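You operate a simulated robot arm through the tools that you are given. There is no shell and no other tool. Be economical: measure what you need, move in short steps, check, and stop when the job is done.

Carry out the task below with a simulated two-armed robot. There is one attempt and no reset: what you move stays moved.

TASK
Take the lid off the hardener tin on the top of the steel bench and lay it down there.

Only the result counts: the job must be done as asked and must still hold three seconds after the hand-in. Knocking over, shifting, dropping, spilling or breaking anything else fails it. A push-on lid holds only when it is set on centred and level and pressed home; a screw cap is set on level and turned clockwise until tight.

THE ROBOT
Two 7-joint arms with two-finger parallel grippers on one trunk, on a base that drives. Base frame: it is fixed to the floor where the robot stands at the start and does not move with it; the origin is under the middle of the robot, x ahead of it, y to its left, z up. Units: mm, degrees, N and s.
The left shoulder is at the start at [50, 165, 1255], the right one opposite. With the tool pointing down near the work surface each hand reaches from about 100 to 680 mm from the robot's upright axis, wherever it stands, measured 20 degrees to its own side. Payload 3.91 kg a hand.
The TCP of each hand is the grasp point between the finger pads, 30 mm short of the fingertips. In the tool frame z runs along the fingers and y along their closing line. The gripper opens to 110 mm. The fingers are 20 mm wide and 10 mm thick; the gripper's body (48 by 112 mm) begins 55 mm behind the TCP.
Orientation is that of the tool frame in the base frame, as a unit quaternion [w, x, y, z]. With the fingers straight down and closing along the base's y, the tool's x points along the base's -x, its y along +y and its z along -z.

THE INTERFACE
- The arms move only by the tool jog_arm. It takes "left_moves", "right_moves" or both (then of equal length, played together; a hand with none holds still); each is a list that holds one entry, the list of rows, each a list of 7 numbers: the opening in per cent of the stroke, from 0 (shut) to 100 (fully open), then the shift along the tool's x, y, z in m, then the turn, a rotation vector about the tool's x, y, z in degrees. In form: [[[fingers, x, y, z, rx, ry, rz], ...]]. A call has 1 to 20 rows; each row is the pose to reach, as a shift and turn from the pose commanded when the call began, along the tool's axes at that moment. A row lasts 0.2 s, in which the tool goes at most 50 mm and 8.6 degrees; a call with a longer step from one row to the next is refused whole, and so is a gripper value outside its range. Where a pose cannot be reached the arm comes as near as it can. A force on the tool above 40 N (or 10 N above the force at the start of the call, whichever is more), or a blocked arm, ends the call early, and 0.2 s more pass. Each finger travels about 45 mm/s and halts on what it meets, pressing with about 21 N; the grip force reading is that of the motor and also rises with nothing between the fingers. The clock runs only during rows and for 0.2 s after the last one: add rows that repeat a pose to give the fingers time. The reply holds the time, the measured pose of the TCP, the force on the tool along the base axes, the opening and the grip force, in the units named above and with some noise, with the torque about the TCP (base axes, N m) and any sound that the robot's microphone picked up.
- Cameras (640 x 400 px; columns grow to the right, rows downward): "scene" is now at [124.3, -29.4, 1419.5]; the picture's right is [-0.14, -0.99, 0.00], its down [-0.68, 0.10, -0.73] and it looks along [0.72, -0.10, -0.69] (base axes); focal length 257 px, centre (320, 200). "left" rides on the left gripper at [72, -17, -103] in its tool frame; the picture's right is [0.23, 0.97, 0.00], its down [-0.76, 0.18, -0.62] and it looks along [-0.61, 0.14, 0.78] (tool axes); focal length 222 px, centre (320, 200). "right" rides on the right gripper at [72, 17, -103] in its tool frame; the picture's right is [-0.23, 0.97, 0.00], its down [-0.76, -0.18, -0.62] and it looks along [-0.61, -0.14, 0.78] (tool axes); focal length 222 px, centre (320, 200). There is no depth. A picture from a camera that has moved, and an enlarged one, comes with that camera's place and axes in the base frame and with its lens. The place of the scene camera against the robot may be out by one fixed shift of up to 25 mm in any direction.
- get_image(camera): a new picture of that camera. No time passes.
- raise_lower(by): slides the trunk up (or, below 0, down) by that many mm; the arms and the scene camera ride with it, the base frame stays. It gives what a move gives, with no picture.
- base_move(legs): drives the robot by 1 to 6 legs, each [ahead, left, turn to the left] in mm, mm and degrees, along the robot's own axes; the way and the turn of a leg run together, so that a leg with both is an arc; at most 1500 mm and 180 degrees a leg. The arms and the cameras ride along, it lands a little off, and it stops where it bumps. It gives what a move gives.
- aim_head(pan, tilt): turns the head with the scene camera to pan (to the left, within 80 degrees either way) and tilt (down, from -29 to 69), counted from straight ahead of the robot. It gives what a move gives.
- enlarge(camera, box): a new picture of the part [left, top, right, bottom] of that camera's present view, enlarged. No time passes.
- hand_in(): hands the job in; it is judged then, once.

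Work in short steps. Places have to be worked out from the pictures, the camera data and where the tool is seen: move nearer, look again, correct. Check each grasp and each placing, and mend what went wrong. You have 120 turns and 108 pictures in all, those below and enlarged ones among them. Open the grippers and draw the arms clear of the work before you hand the job in, unless the task says otherwise; then end with one line.

The tools are called after "Call:" as a command line: name --argument value ..., lists and objects as JSON in quotes. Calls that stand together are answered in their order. jog_arm: Moves the arms, as the interface text tells. Its arguments: {"type":"object","properties":{"left_moves":{"type":"array","items":{"type":"array","items":{"type":"array","items":{"type":"number"}}}},"right_moves":{"type":"array","items":{"type":"array","items":{"type":"array","items":{"type":"number"}}}}},"required":[]} The other tools are called the same way: raise_lower (by) slides the trunk up or down; base_move (legs) drives the base; aim_head (pan, tilt) turns the head that bears the scene camera; get_image (camera) takes a picture; enlarge (camera, box) takes an enlarged picture of a part of a camera's view; hand_in () hands the job in.

At the start:

```text
time_s: 0.0
left_ee_pos: [472.9, 233.8, 1151.0]
left_tool_rot: [0.001, -0.001, 1.0, 0.0]
left_force: [-0.4, 0.0, -0.7]
left_wrist_torque: [-0.02, 0.0, -0.01]
left_grip_width: 109.9
left_grasp_force: 0.0
right_ee_pos: [365.4, -198.0, 1163.1]
right_tool_rot: [0.0, 0.0, 1.0, 0.0]
right_force: [-0.2, 0.1, -0.3]
right_wrist_torque: [0.03, 0.0, 0.01]
right_grip_width: 109.8
right_grasp_force: 0.1
trunk travel left (down, up): [-475.0, 28.0]
robot x, y, heading: [1.5, 2.0, 0.3]
head pan, tilt: [-8.3, 43.5]
```

scene: 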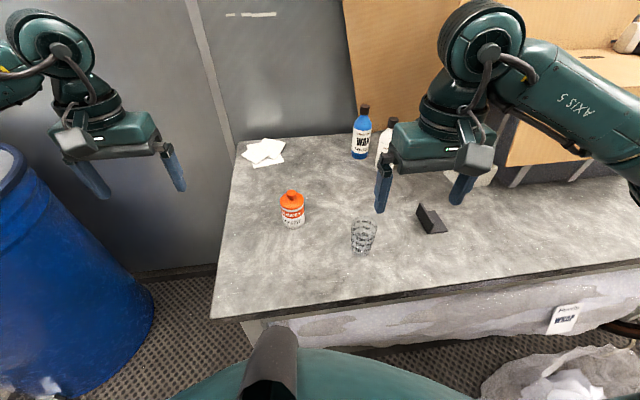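
right: 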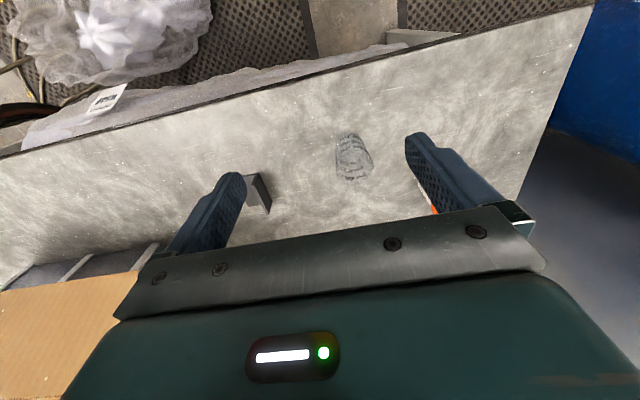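
left: 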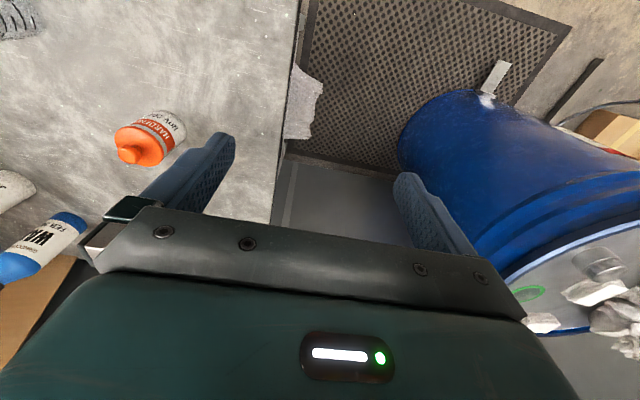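

The hardener tin appears to be the white/orange container. I look at it closer in both cameras.

Call:
enlarge --camera "scene" --box '[240, 160, 400, 260]'

Call:
enlarge --camera "left" --box '[80, 80, 240, 180]'

```text
4.00 times, centred on (320, 210) of scene
camera zoom: at [124.3, -29.4, 1419.5], right [-0.14, -0.99, 0.0], down [-0.68, 0.1, -0.73], along [0.72, -0.1, -0.69], focal length 1028 px, centre (320, 160)
```

zoom: 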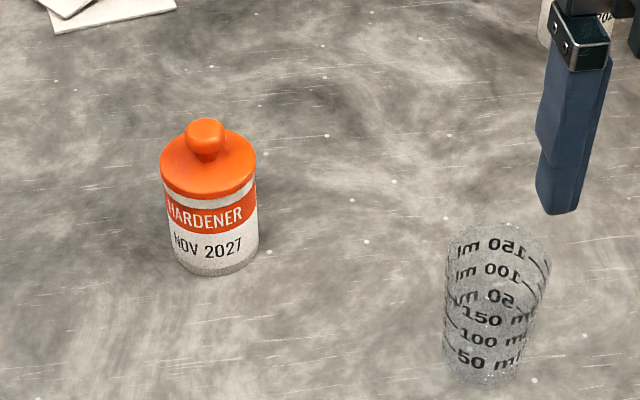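

```text
4.00 times, centred on (160, 130) of left
camera zoom: at [399.0, 216.4, 1254.3], right [-0.23, 0.97, 0.0], down [0.76, 0.18, 0.62], along [0.61, 0.14, -0.78], focal length 888 px, centre (960, 480)
```

zoom: 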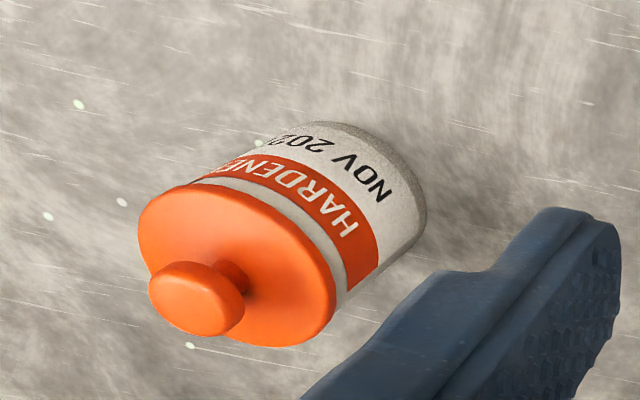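

The lid is a push-on one with a knob; the tin stands near (601, -6), knob at about z = 975. I bring the left hand above it at z ≈ 1080 to look again.

Call:
jog_arm --left_moves '[[[90, -0.018, -0.034, 0.008, 0, 0, 0], [80, -0.036, -0.068, 0.016, 0, 0, 0], [70, -0.054, -0.103, 0.024, 0, 0, 0], [60, -0.072, -0.137, 0.032, 0, 0, 0], [60, -0.09, -0.171, 0.04, 0, 0, 0], [60, -0.108, -0.205, 0.048, 0, 0, 0], [60, -0.127, -0.24, 0.056, 0, 0, 0], [60, -0.127, -0.24, 0.056, 0, 0, 0]]]'

Call:
get_image --camera "left"

Call:
get_image --camera "scene"

```text
time_s: 1.8
left_ee_pos: [600.7, -4.6, 1096.8]
left_tool_rot: [0.0, -0.001, 1.0, -0.001]
left_force: [-0.7, 0.7, 0.1]
left_wrist_torque: [-0.01, 0.01, -0.03]
left_grip_width: 65.8
left_grasp_force: 0.1
right_ee_pos: [365.6, -198.9, 1162.6]
right_tool_rot: [0.0, 0.0, 1.0, 0.0]
right_force: [0.8, 0.4, 0.5]
right_wrist_torque: [-0.05, 0.02, -0.01]
right_grip_width: 109.9
right_grasp_force: 0.1
trunk travel left (down, up): [-475.0, 28.0]
robot x, y, heading: [1.5, -0.2, -0.2]
head pan, tilt: [-8.3, 43.5]
```

```text
102 pictures are left
camera left: at [526.9, -20.2, 1200.0], right [-0.23, 0.97, 0.0], down [0.76, 0.18, 0.62], along [0.61, 0.14, -0.78], focal length 222 px, centre (320, 200)
```

left: 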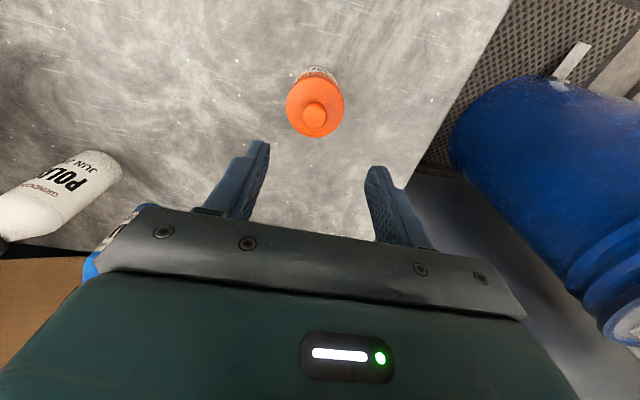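

```text
101 pictures are left
camera scene: at [124.3, -28.4, 1419.5], right [-0.14, -0.99, 0.0], down [-0.68, 0.1, -0.73], along [0.72, -0.11, -0.69], focal length 257 px, centre (320, 200)
```

scene: 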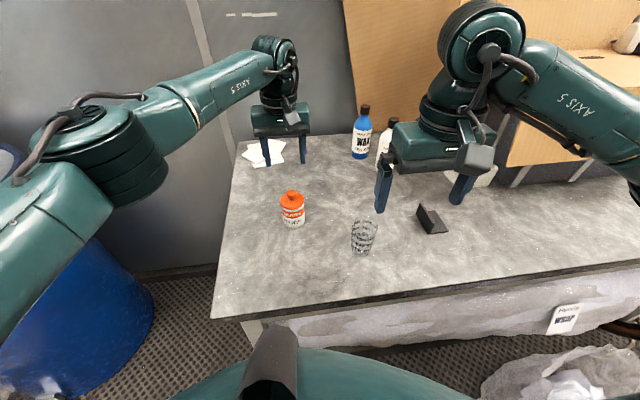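

Triangulating both views puts the knob near (599, -9, 974). I shift -4 mm in y and go down to about TCP z = 1030, then look.

Call:
jog_arm --left_moves '[[[60, 0.001, -0.004, 0.033, 0, 0, 0], [60, 0.001, -0.004, 0.066, 0, 0, 0], [60, 0.001, -0.004, 0.066, 0, 0, 0]]]'

Call:
get_image --camera "left"

Call:
enlarge --camera "scene" --box '[230, 140, 358, 220]'

```text
time_s: 2.6
left_ee_pos: [598.2, -6.8, 1028.2]
left_tool_rot: [0.001, -0.001, 1.0, 0.0]
left_force: [0.5, -0.2, -0.8]
left_wrist_torque: [-0.01, -0.01, 0.0]
left_grip_width: 66.1
left_grasp_force: 0.1
right_ee_pos: [365.5, -199.7, 1163.0]
right_tool_rot: [0.0, 0.0, 1.0, 0.0]
right_force: [-0.8, 0.0, 0.2]
right_wrist_torque: [0.02, -0.01, -0.03]
right_grip_width: 109.9
right_grasp_force: 0.0
trunk travel left (down, up): [-475.0, 28.0]
robot x, y, heading: [-0.1, 2.6, 0.1]
head pan, tilt: [-8.3, 43.5]
```

```text
100 pictures are left
camera left: at [525.3, -24.8, 1131.6], right [-0.23, 0.97, 0.0], down [0.76, 0.18, 0.62], along [0.61, 0.14, -0.78], focal length 222 px, centre (320, 200)
```

left: 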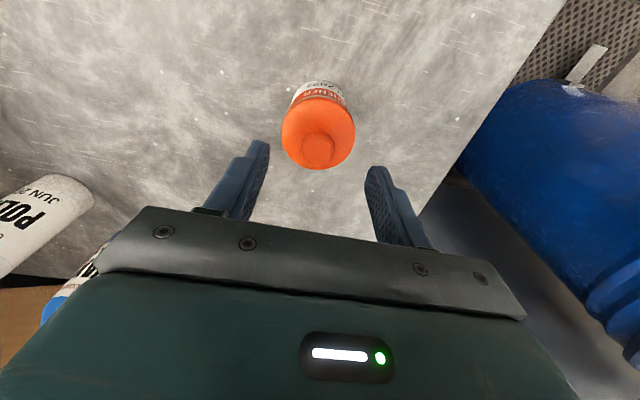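

```text
5.00 times, centred on (294, 180) of scene
camera zoom: at [124.2, -29.4, 1419.5], right [-0.14, -0.99, 0.0], down [-0.68, 0.1, -0.73], along [0.72, -0.1, -0.69], focal length 1285 px, centre (450, 300)
```

zoom: 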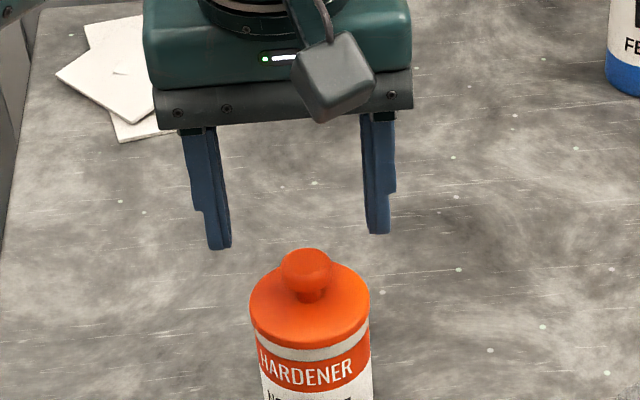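

Knob is at y ≈ -9.5; I lower so the fingertips sit at about z = 964, around the knob and just above the lid disc.

Call:
jog_arm --left_moves '[[[50, -0.002, -0.003, 0.012, 0, 0, 0], [50, -0.002, -0.003, 0.024, 0, 0, 0], [50, -0.002, -0.003, 0.034, 0, 0, 0], [50, -0.002, -0.003, 0.034, 0, 0, 0]]]'

Call:
get_image --camera "left"

Call:
enlarge --camera "scene" --box '[230, 160, 358, 240]'

```text
time_s: 3.6
left_ee_pos: [600.4, -12.1, 995.0]
left_tool_rot: [0.0, 0.0, 1.0, 0.001]
left_force: [-0.1, 0.1, -0.2]
left_wrist_torque: [0.01, 0.0, -0.03]
left_grip_width: 54.9
left_grasp_force: 0.0
right_ee_pos: [365.2, -199.0, 1162.9]
right_tool_rot: [0.0, 0.0, 1.0, 0.0]
right_force: [-0.2, 0.0, 0.2]
right_wrist_torque: [-0.03, 0.03, 0.02]
right_grip_width: 109.8
right_grasp_force: 0.1
trunk travel left (down, up): [-475.0, 28.0]
robot x, y, heading: [1.3, 2.0, 0.2]
head pan, tilt: [-8.3, 43.5]
```

```text
98 pictures are left
camera left: at [527.1, -28.7, 1098.1], right [-0.23, 0.97, 0.0], down [0.76, 0.18, 0.62], along [0.61, 0.14, -0.78], focal length 222 px, centre (320, 200)
```

left: 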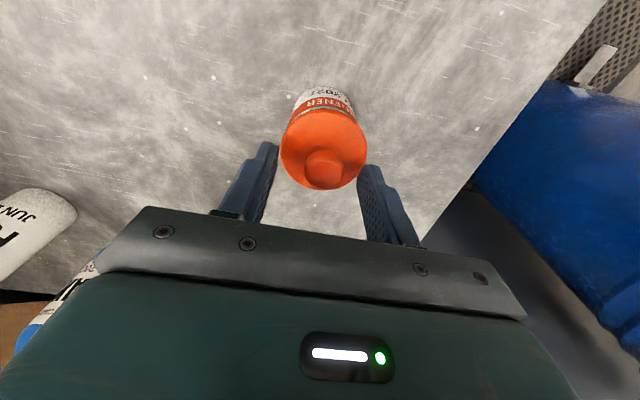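

```text
5.00 times, centred on (294, 200) of scene
camera zoom: at [124.3, -29.4, 1419.5], right [-0.14, -0.99, 0.0], down [-0.68, 0.1, -0.73], along [0.72, -0.1, -0.69], focal length 1285 px, centre (450, 200)
```

zoom: 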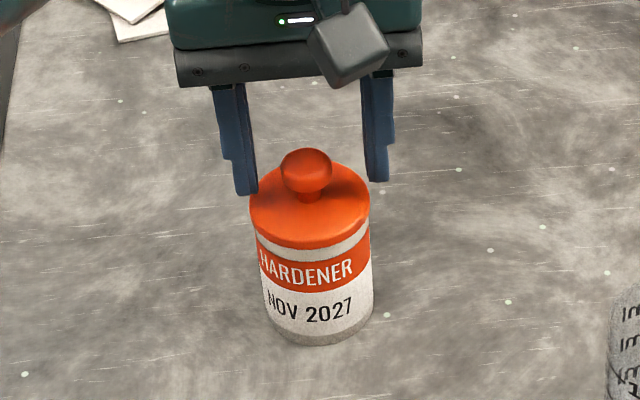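

The knob's centre sits about level with the fingertips (z ≈ 970), the disc about 945. I go 8 mm lower, nudge +2 mm in y, and close on the knob.

Call:
jog_arm --left_moves '[[[50, 0, 0.002, 0.004, 0, 0, 0], [50, 0, 0.002, 0.008, 0, 0, 0], [40, 0, 0.002, 0.008, 0, 0, 0], [30, 0, 0.002, 0.008, 0, 0, 0], [20, 0, 0.002, 0.008, 0, 0, 0], [10, 0, 0.002, 0.008, 0, 0, 0], [0, 0, 0.002, 0.008, 0, 0, 0], [0, 0, 0.002, 0.008, 0, 0, 0]]]'

Call:
get_image --camera "left"

Call:
enlarge --camera "scene" --box '[230, 160, 358, 240]'

```text
time_s: 5.4
left_ee_pos: [600.4, -10.8, 986.6]
left_tool_rot: [0.0, -0.001, 1.0, 0.001]
left_force: [0.2, 0.4, 0.0]
left_wrist_torque: [0.0, 0.01, 0.0]
left_grip_width: 21.8
left_grasp_force: 20.7
right_ee_pos: [366.9, -198.8, 1162.9]
right_tool_rot: [0.0, 0.0, 1.0, 0.0]
right_force: [-0.1, 0.0, -0.1]
right_wrist_torque: [0.0, 0.0, -0.03]
right_grip_width: 110.0
right_grasp_force: 0.2
trunk travel left (down, up): [-475.0, 28.0]
robot x, y, heading: [-3.0, 1.2, -0.1]
head pan, tilt: [-8.3, 43.5]
```

```text
96 pictures are left
camera left: at [527.0, -27.2, 1089.9], right [-0.23, 0.97, 0.0], down [0.76, 0.18, 0.62], along [0.61, 0.14, -0.78], focal length 222 px, centre (320, 200)
```

left: 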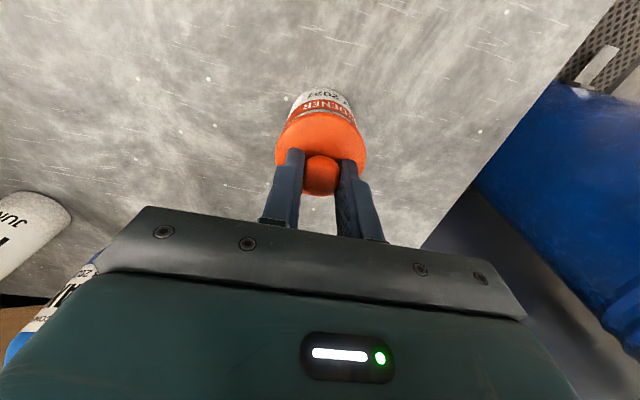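

```text
5.00 times, centred on (294, 200) of scene
camera zoom: at [124.3, -29.4, 1419.5], right [-0.14, -0.99, 0.0], down [-0.68, 0.1, -0.73], along [0.72, -0.1, -0.69], focal length 1285 px, centre (450, 200)
```

zoom: 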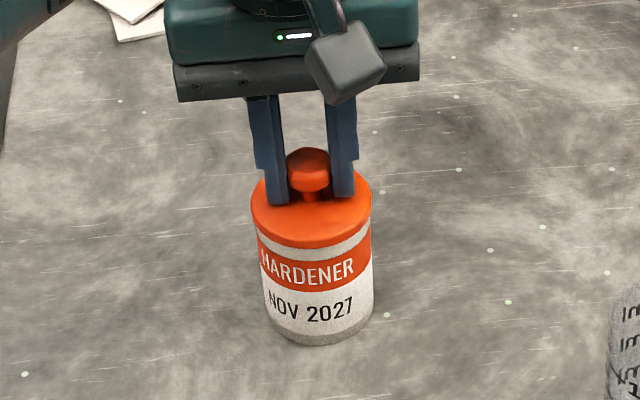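

The knob (21.8 mm) is held well. I pull up 4 mm in small steps and read the force.

Call:
jog_arm --left_moves '[[[0, 0, 0, -0.001, 0, 0, 0], [0, 0, 0, -0.002, 0, 0, 0], [0, 0, 0, -0.003, 0, 0, 0], [0, 0, 0, -0.004, 0, 0, 0]]]'

Call:
enlarge --camera "scene" --box '[230, 160, 358, 240]'

```text
time_s: 6.4
left_ee_pos: [600.4, -12.4, 991.4]
left_tool_rot: [-0.001, -0.001, 1.0, 0.0]
left_force: [-0.3, -0.1, -0.2]
left_wrist_torque: [0.01, -0.03, -0.01]
left_grip_width: 21.4
left_grasp_force: 20.8
right_ee_pos: [365.1, -198.8, 1162.3]
right_tool_rot: [0.0, 0.0, 1.0, 0.0]
right_force: [-0.6, 0.4, -0.5]
right_wrist_torque: [-0.01, 0.02, 0.0]
right_grip_width: 109.9
right_grasp_force: 0.1
trunk travel left (down, up): [-475.0, 28.0]
robot x, y, heading: [-0.6, -0.5, 0.1]
head pan, tilt: [-8.3, 43.5]
heard: snap
```

```text
5.00 times, centred on (294, 200) of scene
camera zoom: at [124.3, -29.4, 1419.5], right [-0.14, -0.99, 0.0], down [-0.68, 0.1, -0.73], along [0.72, -0.1, -0.69], focal length 1285 px, centre (450, 200)
```

zoom: 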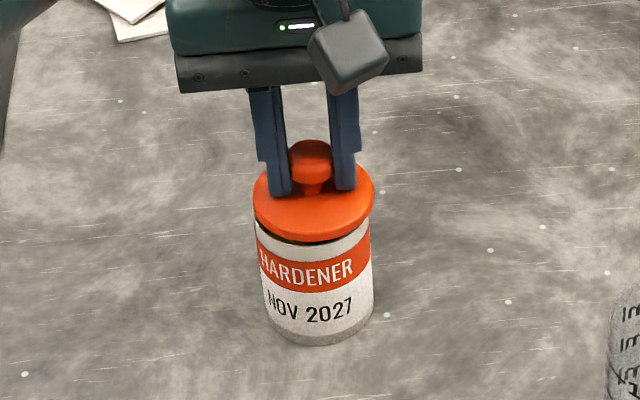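

The lid snapped free and the tin stays put. I lift a further 60 mm straight up and look.

Call:
jog_arm --left_moves '[[[0, 0, 0, -0.01, 0, 0, 0], [0, 0, 0, -0.025, 0, 0, 0], [0, 0, 0, -0.045, 0, 0, 0], [0, 0, 0, -0.06, 0, 0, 0]]]'

Call:
get_image --camera "scene"

Call:
enlarge --camera "scene" --box '[230, 140, 358, 220]'

```text
time_s: 7.4
left_ee_pos: [600.2, -13.1, 1053.2]
left_tool_rot: [0.0, -0.001, 1.0, 0.001]
left_force: [-0.9, 0.8, -0.5]
left_wrist_torque: [-0.01, -0.01, -0.01]
left_grip_width: 21.9
left_grasp_force: 21.4
right_ee_pos: [366.1, -200.1, 1163.2]
right_tool_rot: [0.0, 0.001, 1.0, -0.001]
right_force: [-0.8, -0.8, -0.1]
right_wrist_torque: [0.0, -0.02, 0.0]
right_grip_width: 110.1
right_grasp_force: 0.0
trunk travel left (down, up): [-475.0, 28.0]
robot x, y, heading: [-0.5, -0.9, -0.0]
head pan, tilt: [-8.3, 43.5]
```

```text
93 pictures are left
camera scene: at [124.2, -29.4, 1419.5], right [-0.14, -0.99, 0.0], down [-0.68, 0.1, -0.73], along [0.72, -0.1, -0.69], focal length 257 px, centre (320, 200)
```

scene: 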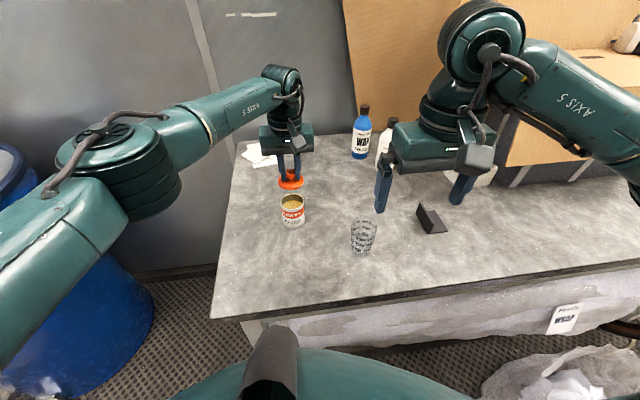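

```text
5.00 times, centred on (294, 180) of scene
camera zoom: at [124.2, -29.4, 1419.5], right [-0.14, -0.99, 0.0], down [-0.68, 0.1, -0.73], along [0.72, -0.1, -0.69], focal length 1285 px, centre (450, 300)
```

zoom: 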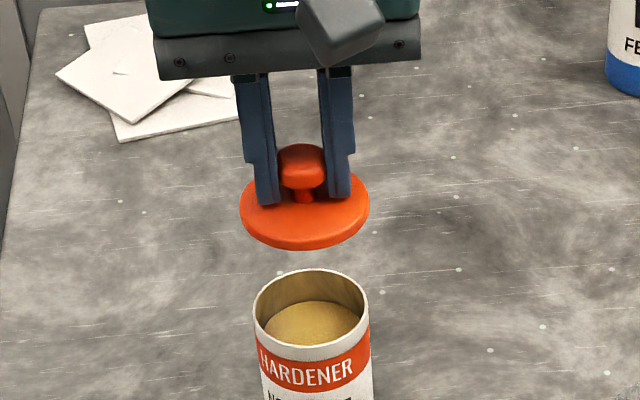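

The lid hangs level in the gripper and the tin stands open. I carry the lid to about (500, 75), clear bench, and lower to 25 mm or so above it.

Call:
jog_arm --left_moves '[[[0, 0.015, 0.013, 0, 0, 0, 0], [0, 0.04, 0.035, 0, 0, 0, 0], [0, 0.07, 0.062, 0, 0, 0, 0], [0, 0.092, 0.08, 0, 0, 0, 0], [0, 0.1, 0.088, 0, 0, 0, 0], [0, 0.1, 0.088, 0.02, 0, 0, 0], [0, 0.1, 0.088, 0.05, 0, 0, 0], [0, 0.1, 0.088, 0.08, 0, 0, 0], [0, 0.1, 0.088, 0.1, 0, 0, 0], [0, 0.1, 0.088, 0.11, 0, 0, 0]]]'

Call:
enlarge --camera "scene" --box '[200, 150, 360, 250]'

```text
time_s: 9.6
left_ee_pos: [500.8, 75.6, 940.3]
left_tool_rot: [-0.001, -0.001, 1.0, 0.0]
left_force: [0.3, 0.3, -0.3]
left_wrist_torque: [-0.07, 0.01, -0.01]
left_grip_width: 22.8
left_grasp_force: 20.6
right_ee_pos: [366.3, -198.5, 1163.5]
right_tool_rot: [-0.001, 0.0, 1.0, 0.001]
right_force: [0.5, -0.5, -0.1]
right_wrist_torque: [-0.02, -0.02, 0.03]
right_grip_width: 109.9
right_grasp_force: 0.1
trunk travel left (down, up): [-475.0, 28.0]
robot x, y, heading: [3.1, -0.8, 0.0]
head pan, tilt: [-8.3, 43.5]
```

```text
4.00 times, centred on (280, 200) of scene
camera zoom: at [124.4, -29.4, 1419.5], right [-0.14, -0.99, 0.0], down [-0.68, 0.1, -0.73], along [0.72, -0.1, -0.69], focal length 1028 px, centre (480, 200)
```

zoom: 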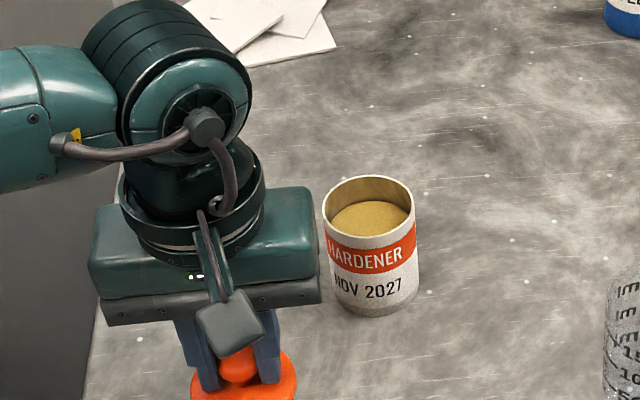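

Clear of the tin. I lower in 2 mm steps, with the force guard, until contact.

Call:
jog_arm --left_moves '[[[0, 0, 0, 0.003, 0, 0, 0], [0, 0, 0, 0.006, 0, 0, 0], [0, 0, 0, 0.009, 0, 0, 0], [0, 0, 0, 0.012, 0, 0, 0], [0, 0, 0, 0.014, 0, 0, 0], [0, 0, 0, 0.016, 0, 0, 0]]]'

Call:
get_image --camera "scene"

Call:
get_image --camera "left"

```text
time_s: 11.0
left_ee_pos: [500.7, 75.5, 925.9]
left_tool_rot: [0.0, 0.0, 1.0, 0.001]
left_force: [0.0, 0.0, -0.2]
left_wrist_torque: [-0.02, 0.01, 0.03]
left_grip_width: 22.9
left_grasp_force: 21.0
right_ee_pos: [366.1, -198.0, 1163.3]
right_tool_rot: [0.0, 0.0, 1.0, 0.0]
right_force: [-0.3, 0.6, -0.4]
right_wrist_torque: [0.03, -0.01, 0.0]
right_grip_width: 110.0
right_grasp_force: 0.0
trunk travel left (down, up): [-475.0, 28.0]
robot x, y, heading: [0.1, 0.7, -0.0]
head pan, tilt: [-8.3, 43.5]
```

```text
90 pictures are left
camera scene: at [124.3, -29.4, 1419.5], right [-0.14, -0.99, 0.0], down [-0.68, 0.1, -0.73], along [0.72, -0.1, -0.69], focal length 257 px, centre (320, 200)
```

scene: 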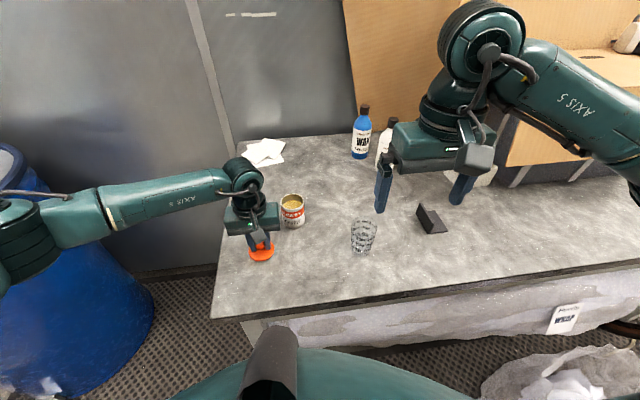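

```text
89 pictures are left
camera left: at [427.4, 59.3, 1028.2], right [-0.23, 0.97, 0.0], down [0.76, 0.18, 0.62], along [0.61, 0.14, -0.78], focal length 222 px, centre (320, 200)
```

left: 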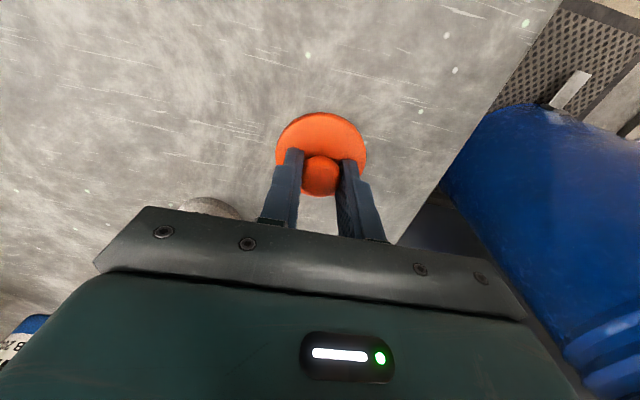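

Not touching yet at TCP z ≈ 925. I continue down in 1.5 mm steps.

Call:
jog_arm --left_moves '[[[0, 0, 0, 0.0015, 0, 0, 0], [0, 0, 0, 0.003, 0, 0, 0], [0, 0, 0, 0.0045, 0, 0, 0], [0, 0, 0, 0.006, 0, 0, 0]]]'

Call:
enlarge --camera "scene" --box '[210, 210, 306, 270]'

```text
time_s: 12.0
left_ee_pos: [501.3, 75.4, 918.7]
left_tool_rot: [-0.001, 0.0, 1.0, 0.0]
left_force: [-0.3, -0.5, 0.7]
left_wrist_torque: [-0.02, 0.01, -0.02]
left_grip_width: 22.8
left_grasp_force: 21.2
right_ee_pos: [366.4, -198.5, 1162.1]
right_tool_rot: [0.0, 0.0, 1.0, 0.0]
right_force: [0.2, -0.9, 0.3]
right_wrist_torque: [-0.01, 0.01, -0.01]
right_grip_width: 110.1
right_grasp_force: 0.1
trunk travel left (down, up): [-475.0, 28.0]
robot x, y, heading: [0.9, 0.7, -0.0]
head pan, tilt: [-8.3, 43.5]
```

```text
6.67 times, centred on (258, 240) of scene
camera zoom: at [124.3, -29.4, 1419.5], right [-0.14, -0.99, 0.0], down [-0.68, 0.1, -0.73], along [0.72, -0.1, -0.69], focal length 1713 px, centre (733, -67)
```

zoom: 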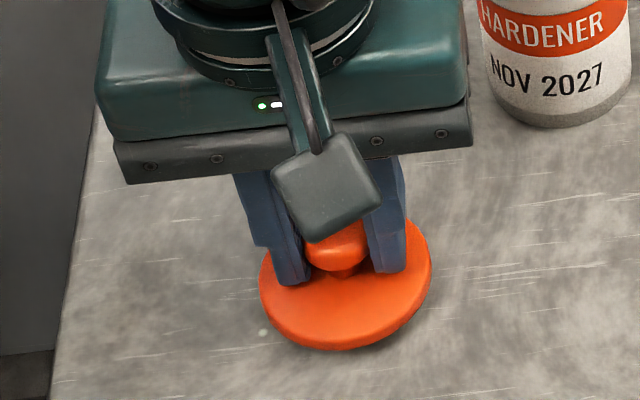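

Still a small gap showing by its shadow. I go down further in 1 mm steps.

Call:
jog_arm --left_moves '[[[0, 0, 0, 0.001, 0, 0, 0], [0, 0, 0, 0.002, 0, 0, 0], [0, 0, 0, 0.003, 0, 0, 0], [0, 0, 0, 0.004, 0, 0, 0]]]'

Call:
enlarge --camera "scene" --box '[210, 210, 306, 270]'

```text
time_s: 13.0
left_ee_pos: [500.0, 75.9, 916.1]
left_tool_rot: [0.0, -0.001, 1.0, 0.0]
left_force: [0.2, 0.0, 0.3]
left_wrist_torque: [-0.01, 0.02, -0.01]
left_grip_width: 23.1
left_grasp_force: 20.8
right_ee_pos: [365.7, -199.2, 1163.1]
right_tool_rot: [0.0, 0.0, 1.0, 0.0]
right_force: [-0.6, 0.4, 0.0]
right_wrist_torque: [-0.03, -0.02, 0.02]
right_grip_width: 110.1
right_grasp_force: 0.1
trunk travel left (down, up): [-475.0, 28.0]
robot x, y, heading: [-1.1, -1.7, -0.0]
head pan, tilt: [-8.3, 43.5]
```

```text
6.67 times, centred on (258, 240) of scene
camera zoom: at [124.3, -29.4, 1419.5], right [-0.14, -0.99, 0.0], down [-0.68, 0.1, -0.73], along [0.72, -0.1, -0.69], focal length 1713 px, centre (733, -67)
```

zoom: 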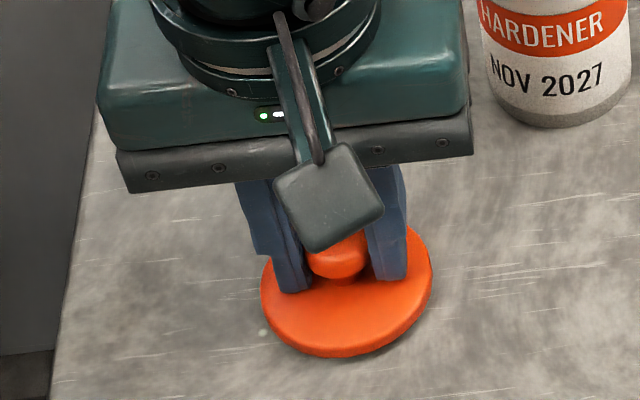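

Moved 4 mm, still no contact force. I continue in 1 mm steps.

Call:
jog_arm --left_moves '[[[0, 0, 0, 0.001, 0, 0, 0], [0, 0, 0, 0.002, 0, 0, 0], [0, 0, 0, 0.003, 0, 0, 0], [0, 0, 0, 0.004, 0, 0, 0]]]'

Call:
enlarge --camera "scene" --box '[210, 210, 306, 270]'

```text
time_s: 14.0
left_ee_pos: [500.1, 75.6, 911.0]
left_tool_rot: [0.0, -0.001, 1.0, 0.0]
left_force: [-0.5, -0.6, 0.5]
left_wrist_torque: [0.0, -0.01, 0.02]
left_grip_width: 22.9
left_grasp_force: 21.0
right_ee_pos: [365.6, -198.9, 1161.9]
right_tool_rot: [0.0, 0.0, 1.0, 0.001]
right_force: [-0.3, 0.2, -0.6]
right_wrist_torque: [0.0, 0.01, 0.0]
right_grip_width: 110.3
right_grasp_force: 0.1
trunk travel left (down, up): [-475.0, 28.0]
robot x, y, heading: [-0.4, -1.8, -0.1]
head pan, tilt: [-8.3, 43.5]
```

```text
6.67 times, centred on (258, 240) of scene
camera zoom: at [124.3, -29.4, 1419.5], right [-0.14, -0.99, 0.0], down [-0.68, 0.1, -0.73], along [0.72, -0.1, -0.69], focal length 1713 px, centre (733, -67)
```

zoom: 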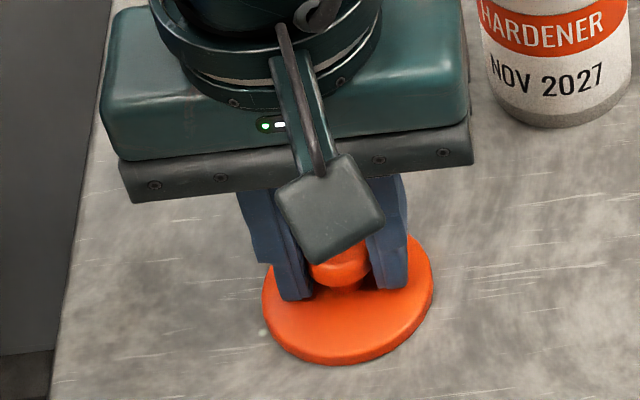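

The lid nearly meets its shadow but there is still no force; I go on another 4 mm.

Call:
jog_arm --left_moves '[[[0, 0, 0, 0.001, 0, 0, 0], [0, 0, 0, 0.002, 0, 0, 0], [0, 0, 0, 0.003, 0, 0, 0], [0, 0, 0, 0.004, 0, 0, 0]]]'

Call:
enlarge --camera "scene" --box '[210, 210, 306, 270]'

```text
time_s: 15.0
left_ee_pos: [499.8, 75.9, 907.9]
left_tool_rot: [0.001, 0.0, 1.0, -0.001]
left_force: [-2.5, 1.3, 9.6]
left_wrist_torque: [-0.12, 0.02, -0.01]
left_grip_width: 22.1
left_grasp_force: 20.7
right_ee_pos: [365.1, -198.9, 1162.7]
right_tool_rot: [0.001, -0.001, 1.0, 0.0]
right_force: [-0.4, -0.5, 0.2]
right_wrist_torque: [0.02, 0.0, 0.0]
right_grip_width: 109.9
right_grasp_force: 0.0
trunk travel left (down, up): [-475.0, 28.0]
robot x, y, heading: [0.1, 1.5, -0.0]
head pan, tilt: [-8.3, 43.5]
```

```text
6.67 times, centred on (258, 240) of scene
camera zoom: at [123.1, -29.2, 1419.7], right [-0.14, -0.99, 0.0], down [-0.68, 0.1, -0.73], along [0.72, -0.1, -0.69], focal length 1713 px, centre (733, -67)
```

zoom: 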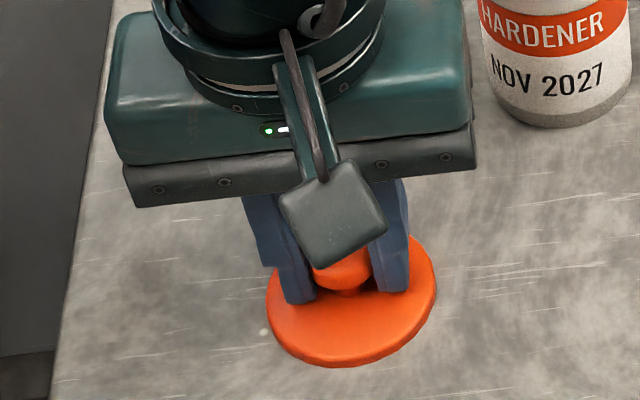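

Contact (about 10 N). I ease up 1 mm, open the fingers to about 60 mm, wait, then lift away.

Call:
jog_arm --left_moves '[[[0, 0, 0, -0.001, 0, 0, 0], [25, 0, 0, -0.001, 0, 0, 0], [30, 0, 0, -0.001, 0, 0, 0], [40, 0, 0, -0.001, 0, 0, 0], [50, 0, 0, -0.001, 0, 0, 0], [50, 0, 0, -0.001, 0, 0, 0], [50, 0, 0, -0.01, 0, 0, 0], [50, 0, 0, -0.03, 0, 0, 0], [50, 0, 0, -0.07, 0, 0, 0], [50, 0, 0, -0.11, 0, 0, 0], [50, 0, 0, -0.15, 0, 0, 0], [50, 0, 0, -0.2, 0, 0, 0], [50, 0.02, 0.04, -0.22, 0, 0, 0], [50, 0.04, 0.08, -0.23, 0, 0, 0], [50, 0.06, 0.12, -0.23, 0, 0, 0], [50, 0.06, 0.15, -0.23, 0, 0, 0]]]'

Call:
get_image --camera "scene"

Call:
enlarge --camera "scene" --box '[210, 180, 338, 260]'

```text
time_s: 18.4
left_ee_pos: [439.9, 228.3, 1135.3]
left_tool_rot: [0.0, -0.001, 1.0, 0.0]
left_force: [0.0, 1.0, 1.1]
left_wrist_torque: [0.0, -0.04, 0.02]
left_grip_width: 54.8
left_grasp_force: 0.0
right_ee_pos: [366.7, -199.0, 1163.5]
right_tool_rot: [0.0, 0.0, 1.0, 0.0]
right_force: [0.2, -0.2, -0.7]
right_wrist_torque: [0.01, -0.01, 0.02]
right_grip_width: 110.2
right_grasp_force: 0.1
trunk travel left (down, up): [-475.0, 28.0]
robot x, y, heading: [0.0, 2.0, -0.1]
head pan, tilt: [-8.3, 43.5]
```

```text
84 pictures are left
camera scene: at [124.4, -29.2, 1419.5], right [-0.14, -0.99, 0.0], down [-0.68, 0.1, -0.73], along [0.72, -0.1, -0.69], focal length 257 px, centre (320, 200)
```

scene: 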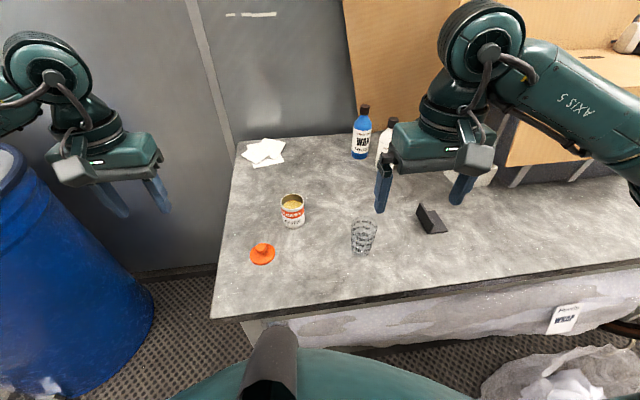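

```text
5.00 times, centred on (274, 220) of scene
camera zoom: at [124.4, -29.2, 1419.5], right [-0.14, -0.99, 0.0], down [-0.68, 0.1, -0.73], along [0.72, -0.1, -0.69], focal length 1285 px, centre (550, 100)
```

zoom: 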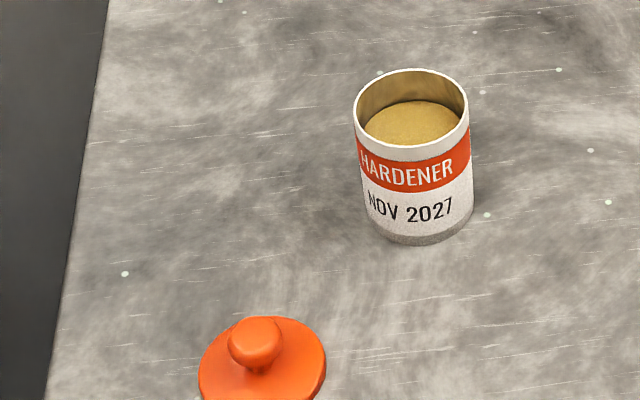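

The lid lies flat on the bench, the tin is open and unmoved, and the arms are clear, so I hand in.

Call:
hand_in

```text
The job is handed in.
```

The lid is off the hardener tin and lying flat on the steel bench beside it; the tin stayed in place, nothing else was disturbed, and the job is handed in.
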